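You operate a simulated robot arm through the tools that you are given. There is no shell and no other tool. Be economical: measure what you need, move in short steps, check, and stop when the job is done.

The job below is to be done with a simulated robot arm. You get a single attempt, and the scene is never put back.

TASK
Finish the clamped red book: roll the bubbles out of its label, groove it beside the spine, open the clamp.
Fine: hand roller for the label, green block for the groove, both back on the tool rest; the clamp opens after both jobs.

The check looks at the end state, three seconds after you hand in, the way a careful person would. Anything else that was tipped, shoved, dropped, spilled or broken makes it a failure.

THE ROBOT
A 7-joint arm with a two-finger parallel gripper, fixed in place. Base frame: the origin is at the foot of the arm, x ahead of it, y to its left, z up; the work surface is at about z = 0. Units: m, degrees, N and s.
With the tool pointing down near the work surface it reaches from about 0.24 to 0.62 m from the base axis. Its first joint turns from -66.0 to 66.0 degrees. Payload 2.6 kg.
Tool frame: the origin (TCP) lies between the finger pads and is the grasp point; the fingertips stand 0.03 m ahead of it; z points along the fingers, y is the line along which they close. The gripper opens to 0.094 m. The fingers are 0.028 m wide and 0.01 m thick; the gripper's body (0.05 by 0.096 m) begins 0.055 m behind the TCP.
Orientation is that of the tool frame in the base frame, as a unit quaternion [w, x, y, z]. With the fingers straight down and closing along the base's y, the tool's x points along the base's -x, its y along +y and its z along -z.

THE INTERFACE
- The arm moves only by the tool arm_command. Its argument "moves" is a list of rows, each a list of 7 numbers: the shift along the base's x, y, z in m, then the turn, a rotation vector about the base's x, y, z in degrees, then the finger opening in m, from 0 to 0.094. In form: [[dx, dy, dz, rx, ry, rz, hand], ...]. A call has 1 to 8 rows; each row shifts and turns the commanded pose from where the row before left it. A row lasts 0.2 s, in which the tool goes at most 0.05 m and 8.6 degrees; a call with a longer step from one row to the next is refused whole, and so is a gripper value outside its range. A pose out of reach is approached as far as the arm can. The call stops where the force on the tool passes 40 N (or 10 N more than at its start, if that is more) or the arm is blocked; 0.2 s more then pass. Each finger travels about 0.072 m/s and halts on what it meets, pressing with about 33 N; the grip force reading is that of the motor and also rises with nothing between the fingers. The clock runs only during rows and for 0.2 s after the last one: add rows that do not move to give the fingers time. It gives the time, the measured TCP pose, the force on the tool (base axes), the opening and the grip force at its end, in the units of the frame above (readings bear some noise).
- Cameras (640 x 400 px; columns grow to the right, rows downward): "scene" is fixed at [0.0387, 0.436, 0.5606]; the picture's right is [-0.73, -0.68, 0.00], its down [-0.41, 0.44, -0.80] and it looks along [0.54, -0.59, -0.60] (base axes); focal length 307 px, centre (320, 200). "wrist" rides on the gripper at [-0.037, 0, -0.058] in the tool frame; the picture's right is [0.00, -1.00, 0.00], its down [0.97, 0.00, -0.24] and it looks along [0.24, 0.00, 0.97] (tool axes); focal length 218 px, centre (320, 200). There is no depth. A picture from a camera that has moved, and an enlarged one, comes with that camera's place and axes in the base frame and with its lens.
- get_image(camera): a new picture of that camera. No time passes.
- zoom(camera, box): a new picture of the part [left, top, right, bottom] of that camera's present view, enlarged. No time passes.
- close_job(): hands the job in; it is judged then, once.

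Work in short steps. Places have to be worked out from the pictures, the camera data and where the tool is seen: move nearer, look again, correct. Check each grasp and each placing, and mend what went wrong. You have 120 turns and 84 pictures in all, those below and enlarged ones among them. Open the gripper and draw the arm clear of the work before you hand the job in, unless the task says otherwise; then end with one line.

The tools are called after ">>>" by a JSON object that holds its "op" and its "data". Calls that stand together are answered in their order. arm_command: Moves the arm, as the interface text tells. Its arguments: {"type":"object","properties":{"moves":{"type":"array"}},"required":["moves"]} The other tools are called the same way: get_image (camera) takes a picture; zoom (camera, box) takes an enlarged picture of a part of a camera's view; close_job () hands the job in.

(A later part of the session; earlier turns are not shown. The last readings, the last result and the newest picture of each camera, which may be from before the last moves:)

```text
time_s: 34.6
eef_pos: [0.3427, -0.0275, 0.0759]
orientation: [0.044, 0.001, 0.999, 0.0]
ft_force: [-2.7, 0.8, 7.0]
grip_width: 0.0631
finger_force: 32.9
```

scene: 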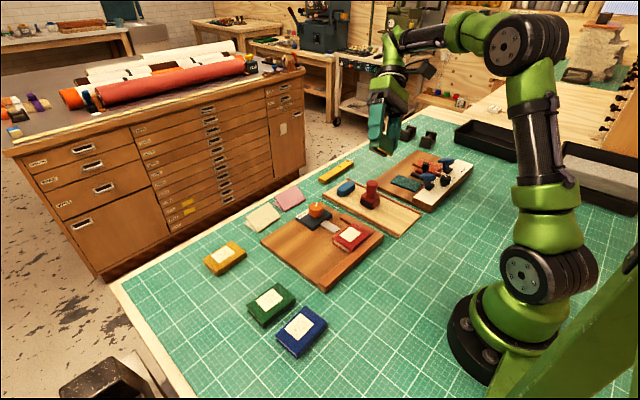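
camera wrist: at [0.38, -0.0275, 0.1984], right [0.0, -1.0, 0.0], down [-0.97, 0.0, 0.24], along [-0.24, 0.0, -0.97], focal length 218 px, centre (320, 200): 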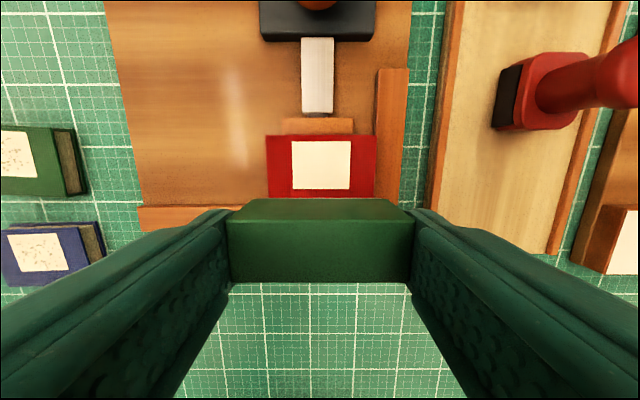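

Contact at 7 N; check where the rib sits.

>>> {"op": "zoom", "data": {"camera": "scene", "box": [334, 215, 382, 253]}}

>>> {"op": "get_image", "data": {"camera": "wrist"}}

```text
10.53 times, centred on (358, 234) of scene
camera zoom: at [0.0387, 0.436, 0.5606], right [-0.73, -0.68, 0.0], down [-0.41, 0.44, -0.8], along [0.54, -0.59, -0.6], focal length 3231 px, centre (-80, -158)
```

zoom: 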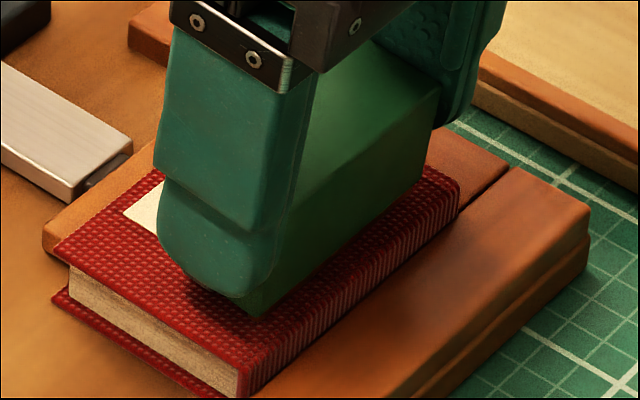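

```text
40 pictures are left
camera wrist: at [0.375, -0.029, 0.1379], right [0.0, -1.0, 0.0], down [-0.99, 0.0, 0.15], along [-0.15, 0.0, -0.99], focal length 218 px, centre (320, 200)
```

wrist: 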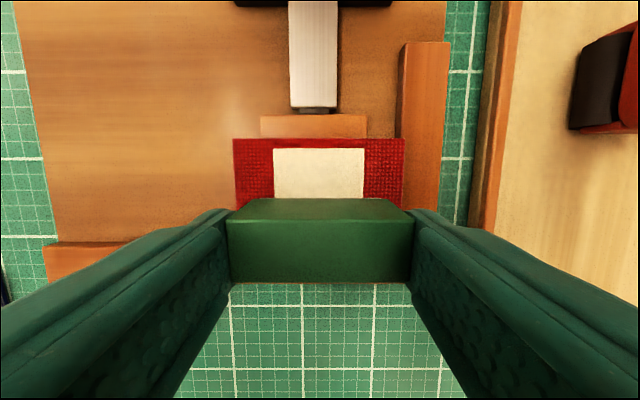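

The rib seems ~10 mm from the spine edge; I'd prefer ~8 mm. Lift and check for any mark, and shift −2 mm in x.

>>> {"op": "arm_command", "data": {"moves": [[0, 0, 0.01, 0, 0, 0, 0.04], [0, 0, 0.04, 0, 0, 0, 0.04], [0.04, 0, 0, 0, 0, 0, 0.04], [0, 0, 0, 0, 0, 0, 0.04]]}}

>>> {"op": "zoom", "data": {"camera": "scene", "box": [330, 220, 378, 256]}}

```text
time_s: 35.6
eef_pos: [0.383, -0.0273, 0.1242]
orientation: [0.044, -0.001, 0.999, 0.0]
ft_force: [-0.9, -0.7, -1.6]
grip_width: 0.0631
finger_force: 32.8
```

```text
11.11 times, centred on (354, 238) of scene
camera zoom: at [0.0387, 0.436, 0.5606], right [-0.73, -0.68, 0.0], down [-0.41, 0.44, -0.8], along [0.54, -0.59, -0.6], focal length 3410 px, centre (-58, -222)
```

zoom: 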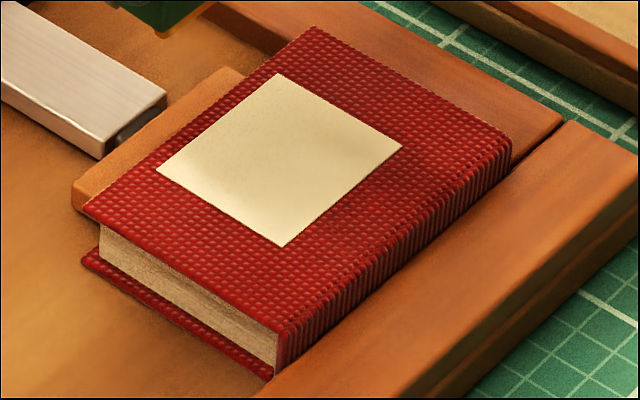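

No mark yet. Return 2 mm nearer the spine and press to ~15 N, then slide along y.

>>> {"op": "arm_command", "data": {"moves": [[-0.0425, 0, 0, 0, 0, 0, 0.04], [0, 0, -0.03, 0, 0, 0, 0.04], [0, 0, -0.015, 0, 0, 0, 0.04], [0, 0, -0.003, 0, 0, 0, 0.04], [0, 0, -0.001, 0, 0, 0, 0.04], [0, 0, 0, 0, 0, 0, 0.04]]}}

>>> {"op": "arm_command", "data": {"moves": [[0, 0, -0.001, 0, 0, 0, 0.04], [0, 0, -0.001, 0, 0, 0, 0.04], [0, 0, 0, 0, 0, 0, 0.04]]}}

```text
time_s: 37.0
eef_pos: [0.3398, -0.0292, 0.0771]
orientation: [0.044, 0.001, 0.999, 0.0]
ft_force: [0.5, 0.6, -0.1]
grip_width: 0.0631
finger_force: 33.3
```

```text
time_s: 37.8
eef_pos: [0.3413, -0.0285, 0.0765]
orientation: [0.044, 0.001, 0.999, 0.0]
ft_force: [-6.4, -1.1, 23.8]
grip_width: 0.0633
finger_force: 33.1
```

24 N pressing. Slide along y both ways.

>>> {"op": "arm_command", "data": {"moves": [[0, -0.004, 0, 0, 0, 0, 0.04], [0, -0.004, 0, 0, 0, 0, 0.04], [0, 0.004, 0, 0, 0, 0, 0.04], [0, 0.004, 0, 0, 0, 0, 0.04], [0, 0.004, 0, 0, 0, 0, 0.04], [0, 0.004, 0, 0, 0, 0, 0.04], [0, 0, 0, 0, 0, 0, 0.04]]}}

>>> {"op": "zoom", "data": {"camera": "scene", "box": [334, 215, 382, 253]}}

```text
time_s: 39.4
eef_pos: [0.3407, -0.021, 0.0747]
orientation: [0.045, 0.0, 0.999, 0.0]
ft_force: [-0.1, -9.9, 24.8]
grip_width: 0.0634
finger_force: 33.0
```

```text
10.53 times, centred on (358, 234) of scene
camera zoom: at [0.0386, 0.436, 0.5606], right [-0.73, -0.68, 0.0], down [-0.41, 0.44, -0.8], along [0.54, -0.59, -0.6], focal length 3231 px, centre (-80, -158)
```

zoom: 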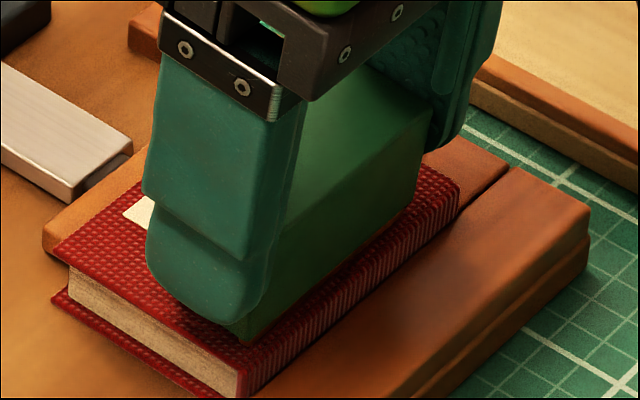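

Lift and look at the result.

>>> {"op": "arm_command", "data": {"moves": [[0, 0, 0.01, 0, 0, 0, 0.04], [0, 0, 0.04, 0, 0, 0, 0.04], [0.04, 0, 0, 0, 0, 0, 0.04], [0, 0, 0, 0, 0, 0, 0.04]]}}

>>> {"op": "zoom", "data": {"camera": "scene", "box": [330, 210, 378, 256]}}

>>> {"op": "get_image", "data": {"camera": "wrist"}}

```text
time_s: 40.4
eef_pos: [0.3794, -0.0216, 0.1273]
orientation: [0.044, -0.001, 0.999, 0.0]
ft_force: [-0.4, 0.0, -1.3]
grip_width: 0.0633
finger_force: 32.8
```

```text
8.70 times, centred on (354, 233) of scene
camera zoom: at [0.0387, 0.436, 0.5606], right [-0.73, -0.68, 0.0], down [-0.41, 0.44, -0.8], along [0.54, -0.59, -0.6], focal length 2669 px, centre (24, -87)
```

zoom: 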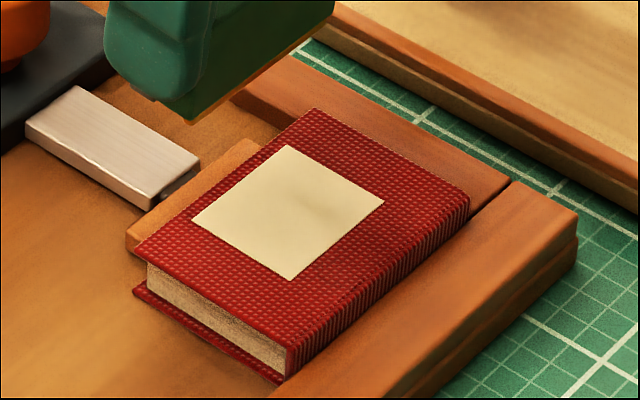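

```text
36 pictures are left
camera wrist: at [0.4117, -0.0215, 0.1875], right [0.0, -1.0, 0.0], down [-0.99, 0.0, 0.15], along [-0.15, 0.0, -0.99], focal length 218 px, centre (320, 200)
```

wrist: 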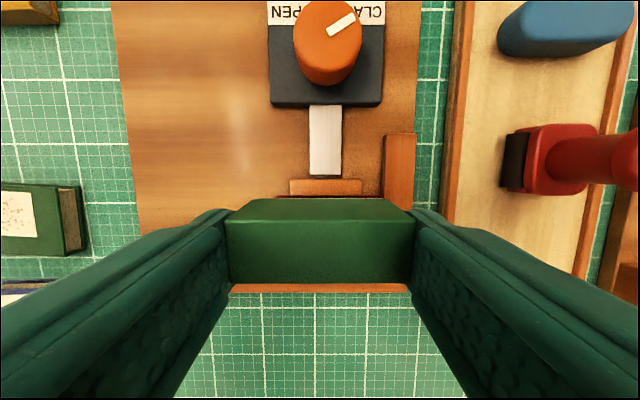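

>>> {"op": "zoom", "data": {"camera": "scene", "box": [346, 226, 378, 254]}}

```text
14.29 times, centred on (362, 240) of scene
camera zoom: at [0.0387, 0.436, 0.5606], right [-0.73, -0.68, 0.0], down [-0.41, 0.44, -0.8], along [0.54, -0.59, -0.6], focal length 4385 px, centre (-280, -371)
```

zoom: 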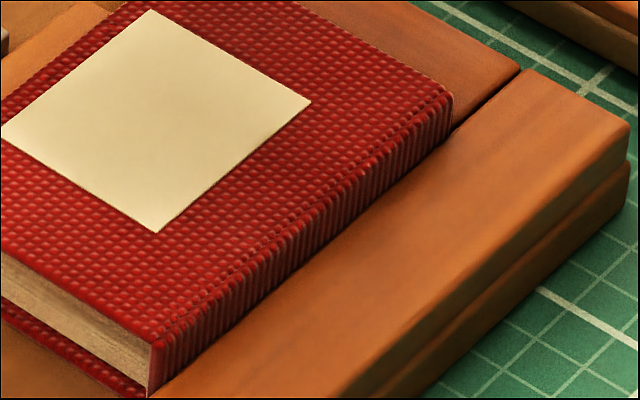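

No groove yet, with rib ~7.5 mm from the spine edge. Try closer (~5 mm), upright-ish tilt reduced to 2°, still mainly rib-loaded.

>>> {"op": "arm_command", "data": {"moves": [[-0.04, -0.007, 0, 0, 3, 0, 0.04], [-0.0015, 0, -0.03, 0, 0, 0, 0.04], [0, 0, -0.015, 0, 0, 0, 0.04], [0, 0, -0.003, 0, 0, 0, 0.04], [0, 0, -0.0015, 0, 0, 0, 0.04], [0, 0, 0, 0, 0, 0, 0.04]]}}

>>> {"op": "zoom", "data": {"camera": "scene", "box": [334, 215, 382, 253]}}

```text
time_s: 41.8
eef_pos: [0.3392, -0.0295, 0.0746]
orientation: [0.018, 0.0, 1.0, 0.0]
ft_force: [-2.6, -1.0, 8.6]
grip_width: 0.0632
finger_force: 33.4
```

```text
10.53 times, centred on (358, 234) of scene
camera zoom: at [0.0387, 0.436, 0.5606], right [-0.73, -0.68, 0.0], down [-0.41, 0.44, -0.8], along [0.54, -0.59, -0.6], focal length 3231 px, centre (-80, -158)
```

zoom: 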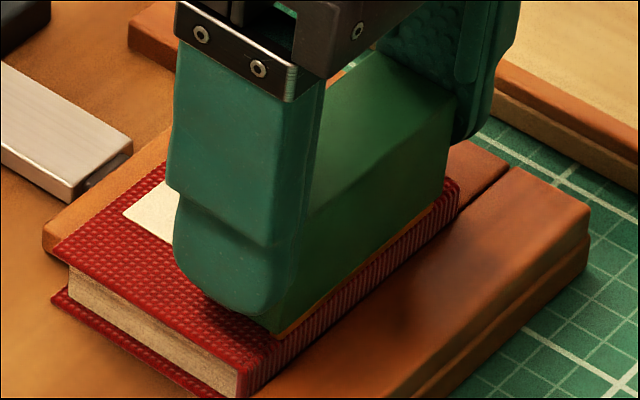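

Now the brass is at the very spine edge—too close. Raise, shift +3 mm, and press.

>>> {"op": "arm_command", "data": {"moves": [[0, 0, 0.004, 0, 0, 0, 0.04], [0.003, 0, 0, 0, 0, 0, 0.04], [0, 0, -0.004, 0, 0, 0, 0.04], [0, 0, -0.001, 0, 0, 0, 0.04], [0, 0, -0.0005, 0, 0, 0, 0.04], [0, 0, 0, 0, 0, 0, 0.04], [0, 0, 0, 0, 0, 0, 0.04]]}}

>>> {"op": "zoom", "data": {"camera": "scene", "box": [334, 215, 382, 253]}}

```text
time_s: 43.4
eef_pos: [0.3418, -0.0269, 0.075]
orientation: [0.02, 0.0, 1.0, 0.001]
ft_force: [-2.9, -0.1, 23.8]
grip_width: 0.0631
finger_force: 32.9
```

```text
10.53 times, centred on (358, 234) of scene
camera zoom: at [0.0386, 0.436, 0.5606], right [-0.73, -0.68, 0.0], down [-0.41, 0.44, -0.8], along [0.54, -0.59, -0.6], focal length 3231 px, centre (-80, -158)
```

zoom: 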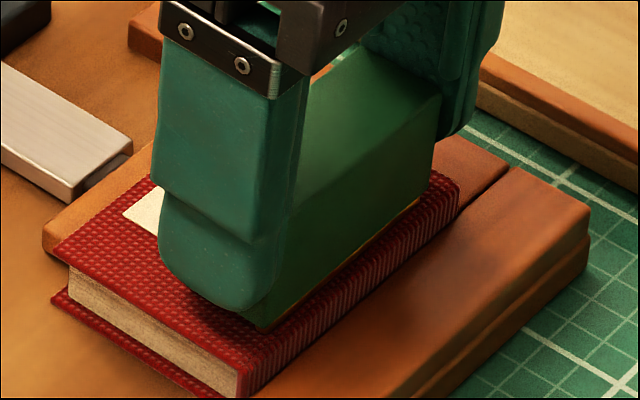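

Brass is now ~5 mm from the spine edge with 24 N. Slide along y both ways.

>>> {"op": "arm_command", "data": {"moves": [[0, -0.005, 0, 0, 0, 0, 0.04], [0, -0.005, 0, 0, 0, 0, 0.04], [0, 0.005, 0, 0, 0, 0, 0.04], [0, 0.005, 0, 0, 0, 0, 0.04], [0, 0.005, 0, 0, 0, 0, 0.04], [0, 0.005, 0, 0, 0, 0, 0.04], [0, 0, 0, 0, 0, 0, 0.04]]}}

>>> {"op": "arm_command", "data": {"moves": [[0, 0, 0.01, 0, 0, 0, 0.04], [0, 0, 0.04, 0, 0, 0, 0.04], [0.04, 0, 0, 0, 0, 0, 0.04], [0, 0, 0, 0, 0, 0, 0.04]]}}

>>> {"op": "zoom", "data": {"camera": "scene", "box": [330, 210, 378, 256]}}

```text
time_s: 45.0
eef_pos: [0.3422, -0.0177, 0.0734]
orientation: [0.019, 0.0, 1.0, -0.001]
ft_force: [1.3, -9.3, 22.0]
grip_width: 0.063
finger_force: 33.0
```

```text
time_s: 46.0
eef_pos: [0.3815, -0.0163, 0.1239]
orientation: [0.017, 0.0, 1.0, 0.0]
ft_force: [-0.4, -0.7, -1.0]
grip_width: 0.0631
finger_force: 33.0
```

```text
8.70 times, centred on (354, 233) of scene
camera zoom: at [0.0387, 0.436, 0.5606], right [-0.73, -0.68, 0.0], down [-0.41, 0.44, -0.8], along [0.54, -0.59, -0.6], focal length 2669 px, centre (24, -87)
```

zoom: 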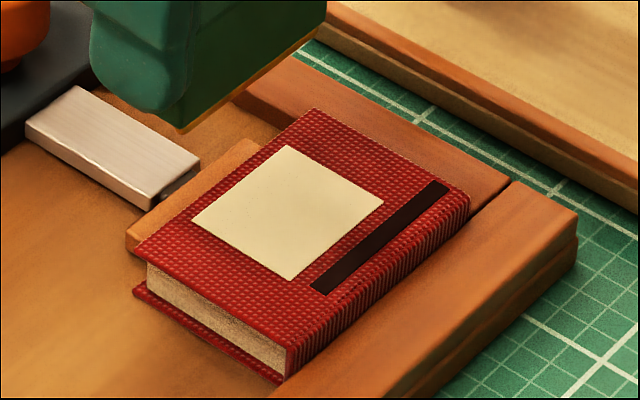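

A groove has appeared. Look at it from above to judge its extent.

>>> {"op": "arm_command", "data": {"moves": [[-0.04, -0.012, 0.02, 0, 2, 0, 0.04], [-0.045, 0, 0.01, 0, 0, 0, 0.04], [0, 0, 0, 0, 0, 0, 0.04]]}}

>>> {"op": "zoom", "data": {"camera": "wrist", "box": [240, 60, 400, 200]}}

>>> {"op": "zoom", "data": {"camera": "scene", "box": [338, 220, 378, 256]}}

```text
time_s: 46.8
eef_pos: [0.2973, -0.0303, 0.1547]
orientation: [0.0, 0.0, 1.0, 0.0]
ft_force: [-0.9, 0.3, -0.9]
grip_width: 0.0634
finger_force: 33.3
```

```text
2.86 times, centred on (320, 130) of wrist
camera zoom: at [0.3352, -0.0304, 0.2122], right [0.0, -1.0, 0.0], down [-0.97, 0.0, 0.24], along [-0.24, 0.0, -0.97], focal length 624 px, centre (320, 400)
```

zoom: 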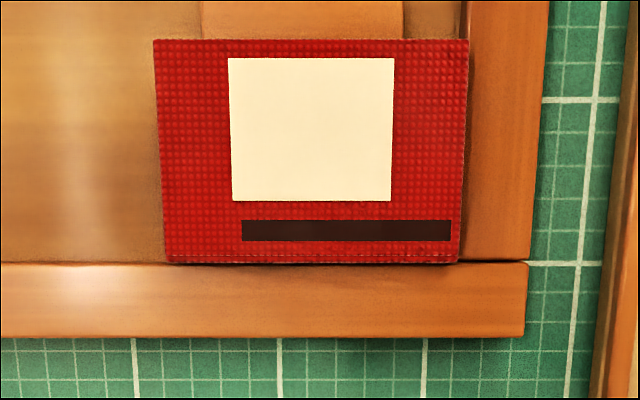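

```text
11.11 times, centred on (358, 238) of scene
camera zoom: at [0.0387, 0.436, 0.5606], right [-0.73, -0.68, 0.0], down [-0.41, 0.44, -0.8], along [0.54, -0.59, -0.6], focal length 3410 px, centre (-102, -222)
```

zoom: 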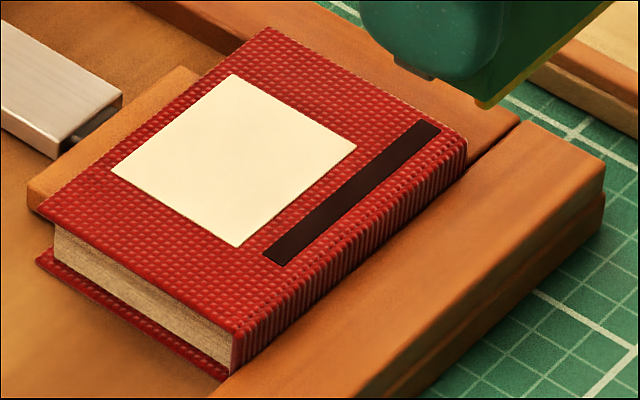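

The groove lies at x≈0.339 (≈8.5 mm from spine) but only covers y from −0.067 to −0.009; the +y 2 cm is missing. Press again at the +y end with the same pose and slide toward −y.

>>> {"op": "arm_command", "data": {"moves": [[0.0445, 0.012, -0.01, 0, -2, 0, 0.04], [0, 0, -0.04, 0, 0, 0, 0.04], [0, 0, -0.024, 0, 0, 0, 0.04], [0, 0, -0.003, 0, 0, 0, 0.04], [0, 0, 0, 0, 0, 0, 0.04]]}}

>>> {"op": "arm_command", "data": {"moves": [[0, 0, -0.001, 0, 0, 0, 0.04], [0, 0, -0.001, 0, 0, 0, 0.04], [0, 0, 0, 0, 0, 0, 0.04], [0, 0, 0, 0, 0, 0, 0.04]]}}

>>> {"op": "zoom", "data": {"camera": "scene", "box": [334, 215, 382, 253]}}

```text
time_s: 48.0
eef_pos: [0.3415, -0.0184, 0.0765]
orientation: [0.017, 0.001, 1.0, 0.0]
ft_force: [-0.6, -0.3, -0.4]
grip_width: 0.0632
finger_force: 33.0
```

```text
time_s: 49.0
eef_pos: [0.3425, -0.0165, 0.0755]
orientation: [0.017, -0.001, 1.0, 0.0]
ft_force: [0.4, -0.3, -0.8]
grip_width: 0.0632
finger_force: 32.9
```

```text
10.53 times, centred on (358, 234) of scene
camera zoom: at [0.0387, 0.436, 0.5606], right [-0.73, -0.68, 0.0], down [-0.41, 0.44, -0.8], along [0.54, -0.59, -0.6], focal length 3231 px, centre (-80, -158)
```

zoom: 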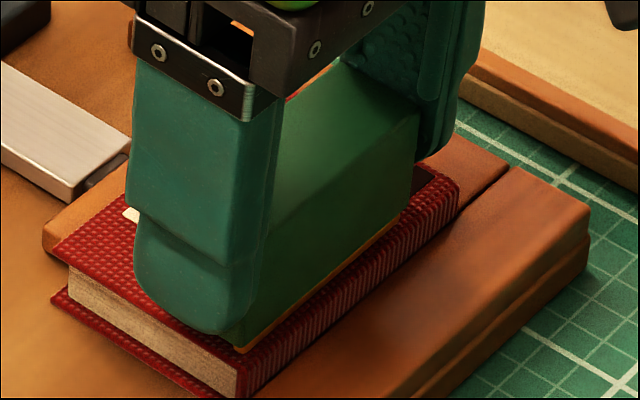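

Not yet touching; lower further.

>>> {"op": "arm_command", "data": {"moves": [[0, 0, -0.001, 0, 0, 0, 0.04], [0, 0, -0.001, 0, 0, 0, 0.04], [0, 0, 0, 0, 0, 0, 0.04]]}}

```text
time_s: 49.8
eef_pos: [0.3417, -0.0176, 0.0735]
orientation: [0.018, 0.0, 1.0, 0.0]
ft_force: [-0.1, 0.8, -0.4]
grip_width: 0.063
finger_force: 32.9
```

>>> {"op": "arm_command", "data": {"moves": [[0, 0, -0.001, 0, 0, 0, 0.04], [0, 0, -0.001, 0, 0, 0, 0.04], [0, 0, -0.0005, 0, 0, 0, 0.04], [0, 0, 0, 0, 0, 0, 0.04]]}}

```text
time_s: 50.8
eef_pos: [0.3418, -0.0168, 0.071]
orientation: [0.02, 0.0, 1.0, -0.001]
ft_force: [-1.7, 0.4, 27.5]
grip_width: 0.0633
finger_force: 32.9
```

27 N. Slide toward −y slowly, then +y a little, then lift and look.

>>> {"op": "arm_command", "data": {"moves": [[0, 0.002, 0, 0, 0, 0, 0.04], [0, -0.004, 0, 0, 0, 0, 0.04], [0, -0.004, 0, 0, 0, 0, 0.04], [0, -0.004, 0, 0, 0, 0, 0.04], [0, -0.004, 0, 0, 0, 0, 0.04], [0, -0.004, 0, 0, 0, 0, 0.04], [0, 0, 0, 0, 0, 0, 0.04]]}}

>>> {"op": "arm_command", "data": {"moves": [[0, 0, 0.01, 0, 0, 0, 0.04], [0, 0, 0.04, 0, 0, 0, 0.04], [-0.045, 0, 0.035, 0, 2, 0, 0.04], [0, 0, 0, 0, 0, 0, 0.04]]}}

>>> {"op": "zoom", "data": {"camera": "wrist", "box": [240, 60, 400, 200]}}

```text
time_s: 52.4
eef_pos: [0.3413, -0.0351, 0.0714]
orientation: [0.017, 0.001, 1.0, 0.0]
ft_force: [-2.3, 10.3, 26.3]
grip_width: 0.063
finger_force: 33.0
```

```text
refused: row 3 steps farther than a row can; nothing moved
```

```text
2.86 times, centred on (320, 130) of wrist
camera zoom: at [0.3768, -0.0355, 0.1304], right [0.0, -1.0, 0.0], down [-0.98, 0.0, 0.21], along [-0.21, 0.0, -0.98], focal length 624 px, centre (320, 400)
```

zoom: 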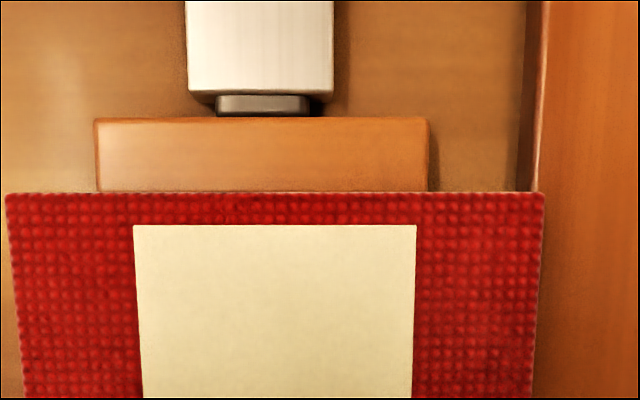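

Redo the lift in smaller steps and look.

>>> {"op": "arm_command", "data": {"moves": [[0, 0, 0.01, 0, 0, 0, 0.04], [0, 0, 0.04, 0, 0, 0, 0.04], [-0.02, 0, 0.03, 0, 2, 0, 0.04], [-0.025, 0, 0, 0, 0, 0, 0.04], [0, 0, 0, 0, 0, 0, 0.04]]}}

>>> {"op": "zoom", "data": {"camera": "wrist", "box": [240, 60, 400, 200]}}

```text
time_s: 53.6
eef_pos: [0.2964, -0.0341, 0.1514]
orientation: [0.001, 0.0, 1.0, 0.0]
ft_force: [-0.9, 0.0, -0.4]
grip_width: 0.0633
finger_force: 33.3
```

```text
2.86 times, centred on (320, 130) of wrist
camera zoom: at [0.3328, -0.0359, 0.2094], right [0.0, -1.0, 0.0], down [-0.97, 0.0, 0.24], along [-0.24, 0.0, -0.97], focal length 624 px, centre (320, 400)
```

zoom: 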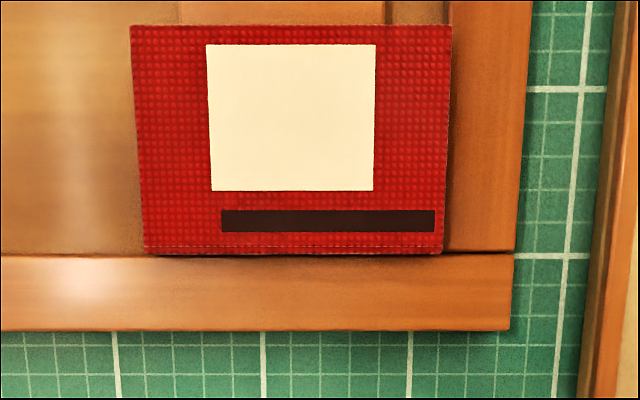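

Unchanged: the +y end wasn't marked; the rib was probably ~2 mm too near the spine relative to the groove's line (~9 mm). Press again 2.5 mm farther from the spine at the +y end.

>>> {"op": "arm_command", "data": {"moves": [[0.025, 0.008, 0, 0, -2, 0, 0.04], [0.023, 0.008, -0.03, 0, 0, 0, 0.04], [0, 0, -0.04, 0, 0, 0, 0.04], [0, 0, -0.008, 0, 0, 0, 0.04], [0, 0, 0, 0, 0, 0, 0.04]]}}

>>> {"op": "arm_command", "data": {"moves": [[0, 0, -0.001, 0, 0, 0, 0.04], [0, 0, -0.001, 0, 0, 0, 0.04], [0, 0, 0, 0, 0, 0, 0.04]]}}

```text
time_s: 54.8
eef_pos: [0.3465, -0.0186, 0.0708]
orientation: [0.02, 0.001, 1.0, -0.001]
ft_force: [-6.1, 2.0, 22.0]
grip_width: 0.0629
finger_force: 33.0
```

```text
time_s: 55.6
eef_pos: [0.3463, -0.0188, 0.0711]
orientation: [0.02, 0.0, 1.0, -0.001]
ft_force: [-1.9, 3.9, 32.3]
grip_width: 0.063
finger_force: 33.0
```

32 N at x≈0.346. Slide gently, then view.

>>> {"op": "arm_command", "data": {"moves": [[0, 0.002, 0.0005, 0, 0, 0, 0.04], [0, -0.003, 0, 0, 0, 0, 0.04], [0, -0.003, 0, 0, 0, 0, 0.04], [0, -0.003, 0, 0, 0, 0, 0.04], [0, 0, 0, 0, 0, 0, 0.04]]}}

>>> {"op": "arm_command", "data": {"moves": [[0, 0, 0.01, 0, 0, 0, 0.04], [0, 0, 0.04, 0, 0, 0, 0.04], [-0.02, 0, 0.03, 0, 2, 0, 0.04], [-0.03, 0, 0, 0, 0, 0, 0.04], [0, 0, 0, 0, 0, 0, 0.04]]}}

>>> {"op": "zoom", "data": {"camera": "wrist", "box": [240, 60, 400, 200]}}

```text
time_s: 56.8
eef_pos: [0.3435, -0.0263, 0.0699]
orientation: [0.016, 0.001, 1.0, 0.001]
ft_force: [-1.5, 9.4, 20.4]
grip_width: 0.063
finger_force: 32.5
```

```text
time_s: 58.0
eef_pos: [0.2953, -0.026, 0.1519]
orientation: [0.0, 0.001, 1.0, 0.0]
ft_force: [-0.3, 1.1, -0.9]
grip_width: 0.063
finger_force: 33.0
```

```text
2.86 times, centred on (320, 130) of wrist
camera zoom: at [0.3314, -0.0268, 0.2098], right [0.0, -1.0, 0.0], down [-0.97, 0.0, 0.24], along [-0.24, 0.0, -0.97], focal length 624 px, centre (320, 400)
```

zoom: 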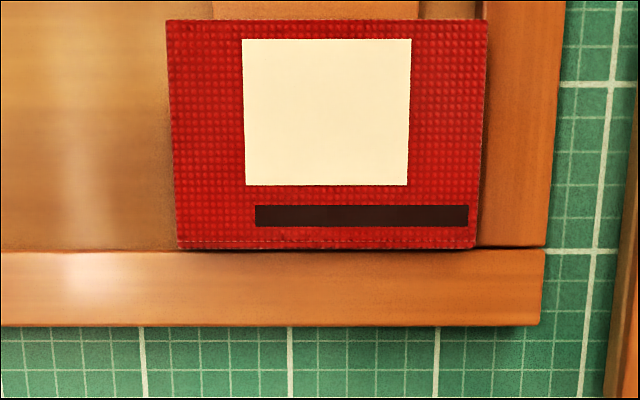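

Unchanged again. Perhaps the force threshold is the issue (~30 N may have been reached at the turning point). Try the session-3 x with harder press at the +y end.

>>> {"op": "arm_command", "data": {"moves": [[0.025, 0.004, 0, 0, -2, 0, 0.04], [0.0215, 0.004, -0.03, 0, 0, 0, 0.04], [0, 0, -0.04, 0, 0, 0, 0.04], [0, 0, -0.01, 0, 0, 0, 0.04], [0, 0, 0, 0, 0, 0, 0.04]]}}

```text
time_s: 59.2
eef_pos: [0.3417, -0.019, 0.0719]
orientation: [0.02, 0.001, 1.0, 0.0]
ft_force: [-1.2, 0.2, 2.6]
grip_width: 0.063
finger_force: 32.8
```

>>> {"op": "arm_command", "data": {"moves": [[0, 0, -0.001, 0, 0, 0, 0.04], [0, 0, -0.001, 0, 0, 0, 0.04], [0, 0, -0.0005, 0, 0, 0, 0.04], [0, 0, 0, 0, 0, 0, 0.04], [0, 0, 0, 0, 0, 0, 0.04]]}}

>>> {"op": "arm_command", "data": {"moves": [[0, 0, -0.0005, 0, 0, 0, 0.04], [0, 0, 0, 0, 0, 0, 0.04], [0, 0, 0, 0, 0, 0, 0.04]]}}

>>> {"op": "zoom", "data": {"camera": "scene", "box": [334, 215, 382, 253]}}

```text
time_s: 59.8
eef_pos: [0.343, -0.0181, 0.0724]
orientation: [0.019, 0.001, 1.0, 0.0]
ft_force: [-3.1, -0.4, 7.8]
grip_width: 0.063
finger_force: 32.3
stopped in row 3: the force on the tool passed its limit (the readings are from after the stop); the commanded pose is now the measured one
```

```text
time_s: 60.6
eef_pos: [0.3428, -0.0182, 0.0707]
orientation: [0.019, 0.001, 1.0, 0.0]
ft_force: [-8.2, 0.6, 21.9]
grip_width: 0.0632
finger_force: 33.0
```

```text
10.53 times, centred on (358, 234) of scene
camera zoom: at [0.0386, 0.436, 0.5606], right [-0.73, -0.68, 0.0], down [-0.41, 0.44, -0.8], along [0.54, -0.59, -0.6], focal length 3231 px, centre (-80, -158)
```

zoom: 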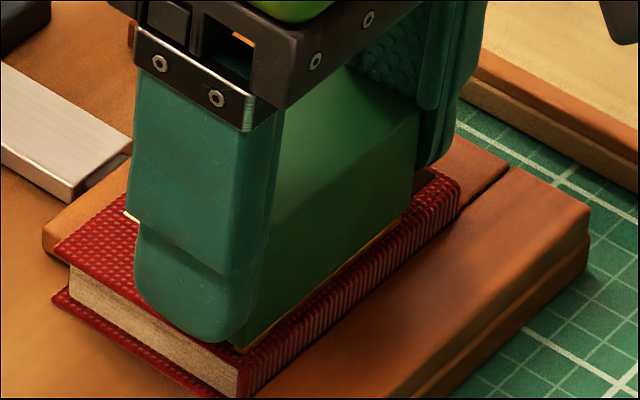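

The press went beyond 40 N momentarily. Lift and look again.

>>> {"op": "arm_command", "data": {"moves": [[0, 0, 0.01, 0, 0, 0, 0.04], [0, 0, 0.04, 0, 0, 0, 0.04], [-0.02, 0, 0.03, 0, 2, 0, 0.04], [-0.03, 0, 0, 0, 0, 0, 0.04], [0, 0, 0, 0, 0, 0, 0.04]]}}

>>> {"op": "get_image", "data": {"camera": "wrist"}}

```text
time_s: 61.8
eef_pos: [0.2917, -0.0186, 0.1483]
orientation: [0.003, 0.002, 1.0, 0.001]
ft_force: [-0.1, 0.2, -1.2]
grip_width: 0.0632
finger_force: 32.5
```

```text
24 pictures are left
camera wrist: at [0.328, -0.0192, 0.2081], right [0.0, -1.0, 0.0], down [-0.97, 0.0, 0.24], along [-0.24, 0.0, -0.97], focal length 218 px, centre (320, 200)
```

wrist: 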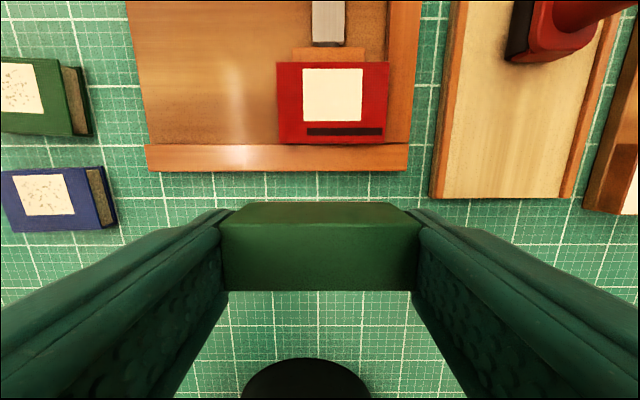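

Idea: full groove likely spans book minus small margins (−0.067 to +0.009), and only the rib's part up to TCP+8 mm marks. So slide farther toward +y (TCP to ≈+0.003) with moderate force.

>>> {"op": "arm_command", "data": {"moves": [[0.025, 0.004, 0, 0, -2, 0, 0.04], [0.0255, 0.004, -0.03, 0, 0, 0, 0.04], [0, 0, -0.04, 0, 0, 0, 0.04], [0, 0, -0.006, 0, 0, 0, 0.04], [0, 0, 0, 0, 0, 0, 0.04]]}}

```text
time_s: 63.0
eef_pos: [0.3424, -0.012, 0.0736]
orientation: [0.019, 0.0, 1.0, 0.0]
ft_force: [-0.1, 0.2, -0.6]
grip_width: 0.063
finger_force: 33.3
```

>>> {"op": "arm_command", "data": {"moves": [[0, 0, -0.001, 0, 0, 0, 0.04], [0, 0, -0.001, 0, 0, 0, 0.04], [0, 0, -0.0005, 0, 0, 0, 0.04], [0, 0, 0, 0, 0, 0, 0.04]]}}

```text
time_s: 64.0
eef_pos: [0.3418, -0.0118, 0.072]
orientation: [0.019, 0.001, 1.0, 0.0]
ft_force: [-0.1, 0.2, -1.3]
grip_width: 0.0628
finger_force: 32.8
```

>>> {"op": "arm_command", "data": {"moves": [[0, 0, -0.001, 0, 0, 0, 0.04], [0, 0, -0.0007, 0, 0, 0, 0.04], [0, 0, 0, 0, 0, 0, 0.04]]}}

```text
time_s: 64.8
eef_pos: [0.3427, -0.0104, 0.0703]
orientation: [0.02, 0.001, 1.0, 0.001]
ft_force: [-6.9, 2.5, 21.6]
grip_width: 0.0627
finger_force: 32.8
```

Contact with 22 N. Slide toward +y to about +0.004, and back a bit.

>>> {"op": "arm_command", "data": {"moves": [[0, 0.004, 0, 0, 0, 0, 0.04], [0, 0.004, 0, 0, 0, 0, 0.04], [0, 0.004, 0, 0, 0, 0, 0.04], [0, 0.003, 0, 0, 0, 0, 0.04], [0, -0.004, 0, 0, 0, 0, 0.04], [0, -0.004, 0, 0, 0, 0, 0.04], [0, 0, 0, 0, 0, 0, 0.04]]}}

>>> {"op": "arm_command", "data": {"moves": [[0, 0, 0.01, 0, 0, 0, 0.04], [0, 0, 0.04, 0, 0, 0, 0.04], [-0.02, 0, 0.03, 0, 2, 0, 0.04], [-0.03, 0, 0, 0, 0, 0, 0.04], [0, 0, 0, 0, 0, 0, 0.04]]}}

>>> {"op": "zoom", "data": {"camera": "wrist", "box": [240, 20, 440, 200]}}

```text
time_s: 66.4
eef_pos: [0.343, -0.0024, 0.0713]
orientation: [0.02, 0.002, 1.0, 0.0]
ft_force: [0.2, 12.5, 32.2]
grip_width: 0.0632
finger_force: 32.7
```

```text
time_s: 67.6
eef_pos: [0.2898, -0.0023, 0.1494]
orientation: [0.001, 0.0, 1.0, 0.0]
ft_force: [-0.1, 0.8, -0.8]
grip_width: 0.0633
finger_force: 32.7
```

```text
2.22 times, centred on (340, 110) of wrist
camera zoom: at [0.3272, -0.0031, 0.2079], right [0.0, -1.0, 0.0], down [-0.97, 0.0, 0.24], along [-0.24, 0.0, -0.97], focal length 485 px, centre (276, 400)
```

zoom: 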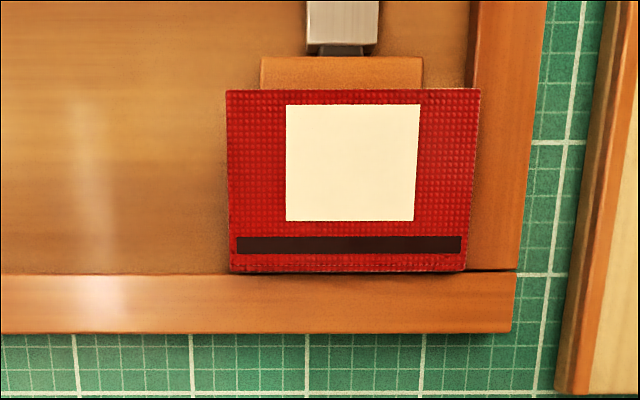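

The groove now spans the whole length. Carry the block back over its place on the rest.

>>> {"op": "arm_command", "data": {"moves": [[0.006, -0.045, 0, 0, 0, 0, 0.04], [0.006, -0.045, 0, 0, 0, 0, 0.04], [0.01, -0.045, 0, 0, 0, 0, 0.04], [0.012, -0.047, 0, 0, 0, 0, 0.04], [0, -0.001, -0.03, 0, 0, 0, 0.04], [0, 0, -0.03, 0, 0, 0, 0.04], [0, 0, 0, 0, 0, 0, 0.04]]}}

>>> {"op": "zoom", "data": {"camera": "scene", "box": [352, 170, 432, 232]}}

```text
time_s: 69.2
eef_pos: [0.3248, -0.1847, 0.0903]
orientation: [0.002, 0.002, 1.0, 0.0]
ft_force: [-0.6, 0.2, -1.5]
grip_width: 0.0631
finger_force: 33.5
```

```text
6.45 times, centred on (392, 201) of scene
camera zoom: at [0.0387, 0.436, 0.5606], right [-0.73, -0.68, 0.0], down [-0.41, 0.44, -0.8], along [0.54, -0.59, -0.6], focal length 1980 px, centre (-144, 194)
```

zoom: 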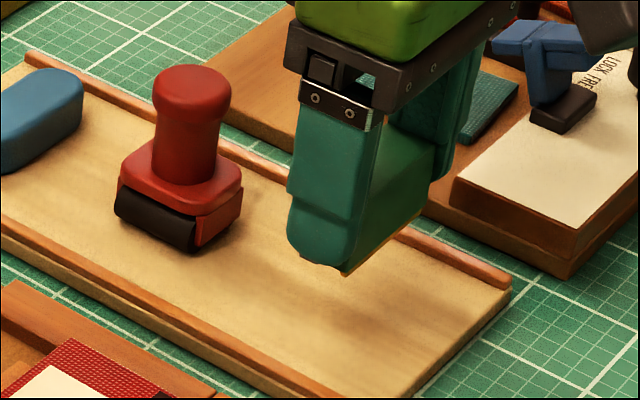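

Lower to near contact, then small steps.

>>> {"op": "arm_command", "data": {"moves": [[0, -0.001, -0.025, 0, 0, 0, 0.04], [0, 0, -0.008, 0, 0, 0, 0.04], [0, 0, -0.003, 0, 0, 0, 0.04], [0, 0, 0, 0, 0, 0, 0.04]]}}

>>> {"op": "arm_command", "data": {"moves": [[0, 0, -0.001, 0, 0, 0, 0.04], [0, 0, -0.001, 0, 0, 0, 0.04], [0, 0, 0, 0, 0, 0, 0.04]]}}

```text
time_s: 70.2
eef_pos: [0.3245, -0.1877, 0.0546]
orientation: [0.002, 0.002, 1.0, 0.0]
ft_force: [0.1, 0.1, -0.4]
grip_width: 0.0628
finger_force: 32.8
```

```text
time_s: 71.0
eef_pos: [0.325, -0.1874, 0.0518]
orientation: [0.002, 0.001, 1.0, 0.0]
ft_force: [0.0, -0.4, 1.4]
grip_width: 0.063
finger_force: 32.8
```

Just touching. Lower 0.5 mm more, look, then release.

>>> {"op": "arm_command", "data": {"moves": [[0, 0, -0.0007, 0, 0, 0, 0.04], [0, 0, 0, 0, 0, 0, 0.04]]}}

>>> {"op": "zoom", "data": {"camera": "scene", "box": [368, 180, 432, 230]}}

```text
time_s: 71.6
eef_pos: [0.3266, -0.1871, 0.0511]
orientation: [0.002, 0.002, 1.0, 0.0]
ft_force: [-4.5, 2.8, 13.7]
grip_width: 0.0632
finger_force: 32.8
```

```text
8.00 times, centred on (400, 205) of scene
camera zoom: at [0.0387, 0.436, 0.5606], right [-0.73, -0.68, 0.0], down [-0.41, 0.44, -0.8], along [0.54, -0.59, -0.6], focal length 2456 px, centre (-320, 160)
```

zoom: 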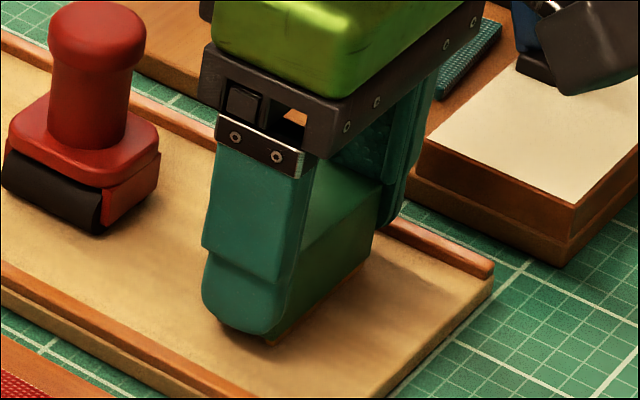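

Seated on the rest. Open modestly and rise straight up.

>>> {"op": "arm_command", "data": {"moves": [[0, 0, 0.0005, 0, 0, 0, 0.065], [0, 0, 0, 0, 0, 0, 0.072], [0, 0, 0, 0, 0, 0, 0.074], [0, 0, 0.01, 0, 0, 0, 0.076], [0, 0, 0.03, 0, 0, 0, 0.076], [0, 0, 0.04, 0, 0, 0, 0.076], [0, 0, 0, 0, 0, 0, 0.076]]}}

>>> {"op": "zoom", "data": {"camera": "scene", "box": [352, 170, 432, 232]}}

```text
time_s: 73.2
eef_pos: [0.328, -0.1862, 0.134]
orientation: [0.002, 0.001, 1.0, 0.0]
ft_force: [-0.7, -0.8, -0.2]
grip_width: 0.076
finger_force: 0.0
```

```text
6.45 times, centred on (392, 201) of scene
camera zoom: at [0.0387, 0.436, 0.5606], right [-0.73, -0.68, 0.0], down [-0.41, 0.44, -0.8], along [0.54, -0.59, -0.6], focal length 1980 px, centre (-144, 194)
```

zoom: 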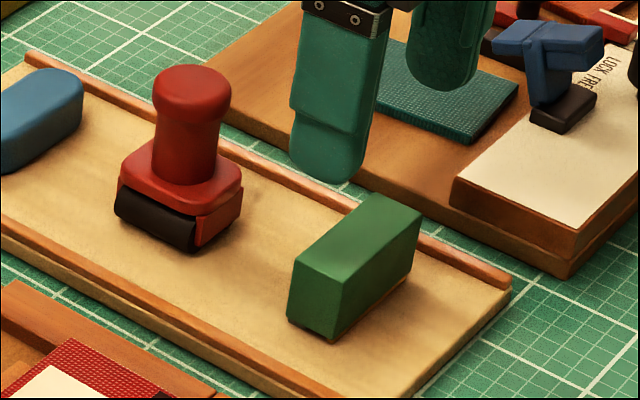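

Both tools are back. Now go above the clamp knob for a close view.

>>> {"op": "arm_command", "data": {"moves": [[0.01, 0.03, 0.01, 0, 0, 0, 0.076], [0.025, 0.04, 0.01, 0, 0, 0, 0.07], [0.03, 0.038, 0, 0, 0, 0, 0.06], [0.03, 0.038, 0, 0, 0, 0, 0.06], [0.035, 0.015, 0, 0, 0, 0, 0.06], [0, 0, 0, 0, 0, 0, 0.06]]}}

>>> {"op": "get_image", "data": {"camera": "wrist"}}

>>> {"op": "zoom", "data": {"camera": "scene", "box": [276, 180, 356, 240]}}

```text
time_s: 74.6
eef_pos: [0.4566, -0.0279, 0.1531]
orientation: [0.001, 0.002, 1.0, 0.001]
ft_force: [0.1, 0.7, -0.9]
grip_width: 0.06
finger_force: 0.2
```

```text
19 pictures are left
camera wrist: at [0.4941, -0.0287, 0.2111], right [0.0, -1.0, 0.0], down [-0.97, 0.0, 0.24], along [-0.24, 0.0, -0.97], focal length 218 px, centre (320, 200)
```

wrist: 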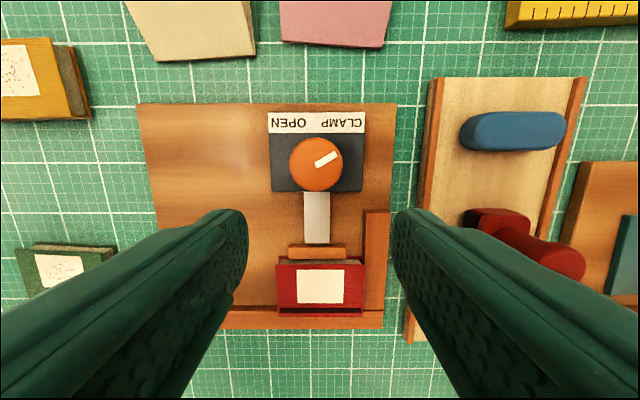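

```text
6.67 times, centred on (316, 210) of scene
camera zoom: at [0.0387, 0.436, 0.5606], right [-0.73, -0.68, 0.0], down [-0.41, 0.44, -0.8], along [0.54, -0.59, -0.6], focal length 2046 px, centre (347, 133)
```

zoom: 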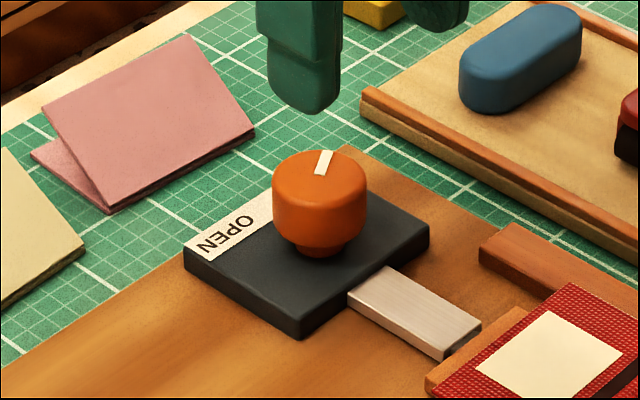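

Knob at about (0.481, −0.026), top z≈0.057; pointer must turn CCW (+z) via the top toward OPEN, ~120°. Pre-rotate the gripper −60° while moving above it.

>>> {"op": "arm_command", "data": {"moves": [[0.01, 0.001, 0, 0, 0, -7.5, 0.06], [0.0145, 0.001, 0, 0, 0, -7.5, 0.06], [0, 0, 0, 0, 0, -7.5, 0.06], [0, 0, 0, 0, 0, -7.5, 0.06], [0, 0, 0, 0, 0, -7.5, 0.06], [0, 0, 0, 0, 0, -7.5, 0.06], [0, 0, 0, 0, 0, -7.5, 0.06], [0, 0, 0, 0, 0, -7.5, 0.06]]}}

>>> {"op": "arm_command", "data": {"moves": [[0, 0, -0.03, 0, 0, 0, 0.06], [0, 0, -0.015, 0, 0, 0, 0.06], [0, 0, 0, 0, 0, 0, 0.06]]}}

>>> {"op": "get_image", "data": {"camera": "wrist"}}

>>> {"op": "zoom", "data": {"camera": "scene", "box": [276, 170, 356, 230]}}

```text
time_s: 76.4
eef_pos: [0.4806, -0.0253, 0.1504]
orientation: [0.002, 0.502, 0.865, -0.001]
ft_force: [-0.1, 0.4, -0.8]
grip_width: 0.06
finger_force: 0.0
```

```text
time_s: 77.2
eef_pos: [0.4803, -0.0251, 0.1066]
orientation: [0.001, 0.501, 0.865, 0.0]
ft_force: [-0.1, -0.4, 0.6]
grip_width: 0.0599
finger_force: 0.0
```

```text
17 pictures are left
camera wrist: at [0.4993, -0.0577, 0.1648], right [-0.87, -0.5, 0.0], down [-0.48, 0.84, 0.24], along [-0.12, 0.21, -0.97], focal length 218 px, centre (320, 200)
```

wrist: 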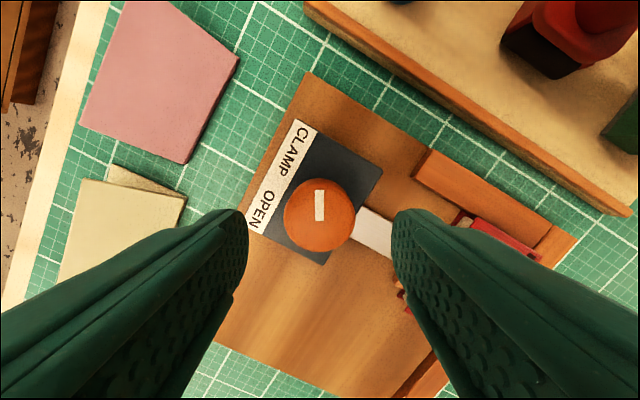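

```text
6.67 times, centred on (316, 200) of scene
camera zoom: at [0.0387, 0.436, 0.5606], right [-0.73, -0.68, 0.0], down [-0.41, 0.44, -0.8], along [0.54, -0.59, -0.6], focal length 2046 px, centre (347, 200)
```

zoom: 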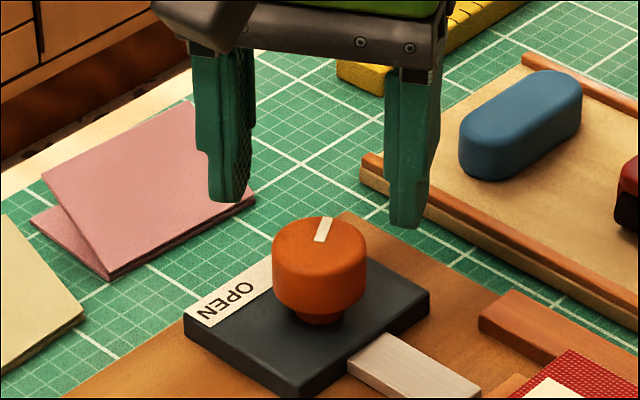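

The knob is centred between the fingers (tiny shift needed). Descend and grip.

>>> {"op": "arm_command", "data": {"moves": [[0.002, -0.003, -0.02, 0, 0, 0, 0.06], [0, 0, -0.015, 0, 0, 0, 0.06], [0, 0, -0.004, 0, 0, 0, 0.06], [0, 0, 0, 0, 0, 0, 0.06]]}}

>>> {"op": "arm_command", "data": {"moves": [[0, 0, 0, 0, 0, 0, 0.045], [0, 0, 0, 0, 0, 0, 0.02], [0, 0, 0, 0, 0, 0, 0.02]]}}

>>> {"op": "zoom", "data": {"camera": "scene", "box": [276, 170, 356, 230]}}

```text
time_s: 78.2
eef_pos: [0.4812, -0.0286, 0.0663]
orientation: [0.001, 0.501, 0.866, -0.002]
ft_force: [-0.4, 0.7, -0.2]
grip_width: 0.0602
finger_force: 0.1
```

```text
time_s: 79.0
eef_pos: [0.4829, -0.0284, 0.067]
orientation: [0.002, 0.501, 0.865, 0.0]
ft_force: [6.7, 2.4, -6.1]
grip_width: 0.0374
finger_force: 44.9
```

```text
6.67 times, centred on (316, 200) of scene
camera zoom: at [0.0388, 0.436, 0.5606], right [-0.73, -0.68, 0.0], down [-0.41, 0.44, -0.8], along [0.54, -0.59, -0.6], focal length 2046 px, centre (347, 200)
```

zoom: 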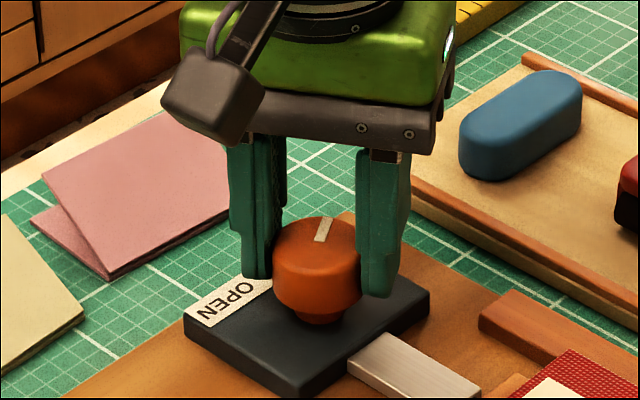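

Gripped (37 mm). Begin turning CCW in steps.

>>> {"op": "arm_command", "data": {"moves": [[0.0005, 0, 0, 0, 0, 8, 0.02], [0, 0, 0, 0, 0, 8, 0.02], [0, 0, 0, 0, 0, 8, 0.02], [0, 0, 0, 0, 0, 8, 0.02], [0, 0, 0, 0, 0, 0, 0.02]]}}

>>> {"op": "zoom", "data": {"camera": "scene", "box": [276, 170, 356, 230]}}

```text
time_s: 80.2
eef_pos: [0.4846, -0.0259, 0.0676]
orientation: [0.003, 0.241, 0.971, 0.001]
ft_force: [28.9, 9.8, -19.9]
grip_width: 0.0374
finger_force: 44.9
```

```text
6.67 times, centred on (316, 200) of scene
camera zoom: at [0.0388, 0.436, 0.5606], right [-0.73, -0.68, 0.0], down [-0.41, 0.44, -0.8], along [0.54, -0.59, -0.6], focal length 2046 px, centre (347, 200)
```

zoom: 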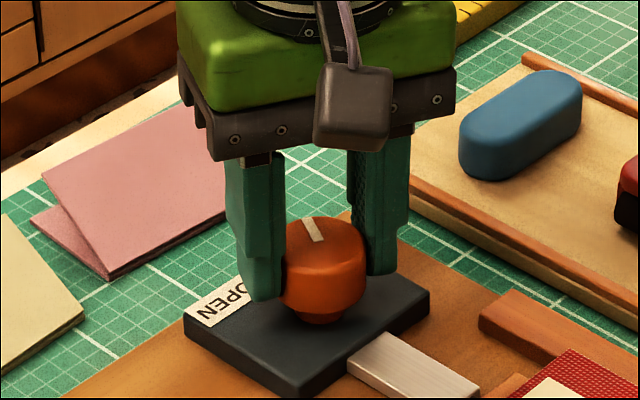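

The knob turns with the gripper, but side force grew to ~29 N (+x), −20 N z. Relieve by shifting along that force.

>>> {"op": "arm_command", "data": {"moves": [[0.0015, 0.0005, -0.001, 0, 0, 0, 0.02], [0, 0, 0, 0, 0, 0, 0.02]]}}

```text
time_s: 80.8
eef_pos: [0.4846, -0.0267, 0.0677]
orientation: [0.001, 0.243, 0.97, 0.0]
ft_force: [-0.9, 13.5, 9.8]
grip_width: 0.0375
finger_force: 44.9
```

Stiffness is ~20–30 N/mm. Trim slightly in y and z, and continue turning.

>>> {"op": "arm_command", "data": {"moves": [[0, 0.0006, 0.0003, 0, 0, 0, 0.02], [0, 0, 0, 0, 0, 8, 0.02], [0, 0, 0, 0, 0, 8, 0.02], [0, 0, 0, 0, 0, 0, 0.02]]}}

```text
time_s: 81.8
eef_pos: [0.4853, -0.0248, 0.067]
orientation: [0.001, 0.106, 0.994, 0.0]
ft_force: [-10.1, 13.4, 24.2]
grip_width: 0.0372
finger_force: 44.7
```

>>> {"op": "arm_command", "data": {"moves": [[-0.0004, 0.0005, 0.0009, 0, 0, 0, 0.02], [0, 0, 0, 0, 0, 8, 0.02], [0, 0, 0, 0, 0, 8, 0.02], [0, 0, 0, 0, 0, 0, 0.02]]}}

```text
time_s: 82.8
eef_pos: [0.4842, -0.0247, 0.0681]
orientation: [0.002, -0.036, 0.999, 0.002]
ft_force: [3.1, 17.7, 3.4]
grip_width: 0.0374
finger_force: 44.6
```

64° turned so far, forces moderate. Continue.

>>> {"op": "arm_command", "data": {"moves": [[0, 0.0007, 0, 0, 0, 0, 0.02], [0, 0, 0, 0, 0, 8, 0.02], [0, 0, 0, 0, 0, 8, 0.02], [0, 0, 0, 0, 0, 0, 0.02]]}}

>>> {"op": "zoom", "data": {"camera": "scene", "box": [276, 170, 372, 250]}}

```text
time_s: 83.8
eef_pos: [0.4846, -0.0245, 0.0684]
orientation: [0.001, -0.173, 0.985, 0.004]
ft_force: [-2.5, 16.1, -3.2]
grip_width: 0.0374
finger_force: 45.2
```

```text
5.00 times, centred on (324, 210) of scene
camera zoom: at [0.0387, 0.436, 0.5606], right [-0.73, -0.68, 0.0], down [-0.41, 0.44, -0.8], along [0.54, -0.59, -0.6], focal length 1535 px, centre (300, 150)
```

zoom: 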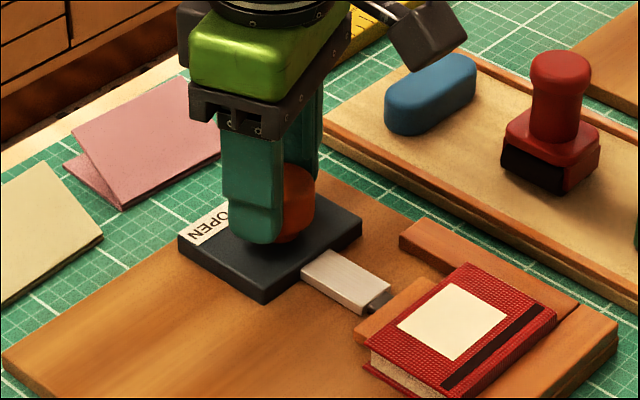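

Continue turning, trimming +y.

>>> {"op": "arm_command", "data": {"moves": [[0, 0.0007, 0, 0, 0, 0, 0.02], [0, 0, 0, 0, 0, 8, 0.02], [0, 0, 0, 0, 0, 8, 0.02], [0, 0, 0, 0, 0, 0, 0.02]]}}

>>> {"op": "arm_command", "data": {"moves": [[0, 0.0006, 0, 0, 0, 0, 0.02], [0, 0, 0, 0, 0, 8, 0.02], [0, 0, 0, 0, 0, 8, 0.02], [0, 0, 0, 0, 0, 0, 0.02]]}}

>>> {"op": "zoom", "data": {"camera": "scene", "box": [276, 170, 372, 250]}}

```text
time_s: 84.8
eef_pos: [0.4843, -0.0237, 0.0671]
orientation: [0.0, -0.308, 0.951, 0.002]
ft_force: [-8.1, 16.1, -6.5]
grip_width: 0.0375
finger_force: 45.1
```

```text
time_s: 85.8
eef_pos: [0.4832, -0.0236, 0.0681]
orientation: [-0.001, -0.437, 0.899, 0.004]
ft_force: [-15.4, 17.6, -2.0]
grip_width: 0.0373
finger_force: 45.2
```

```text
5.00 times, centred on (324, 210) of scene
camera zoom: at [0.0387, 0.436, 0.5606], right [-0.73, -0.68, 0.0], down [-0.41, 0.44, -0.8], along [0.54, -0.59, -0.6], focal length 1535 px, centre (300, 150)
```

zoom: 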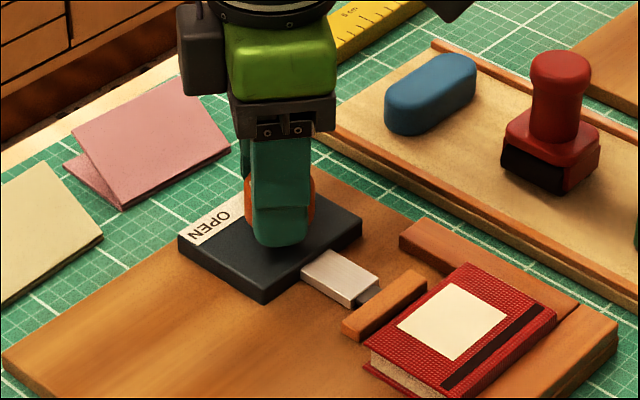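

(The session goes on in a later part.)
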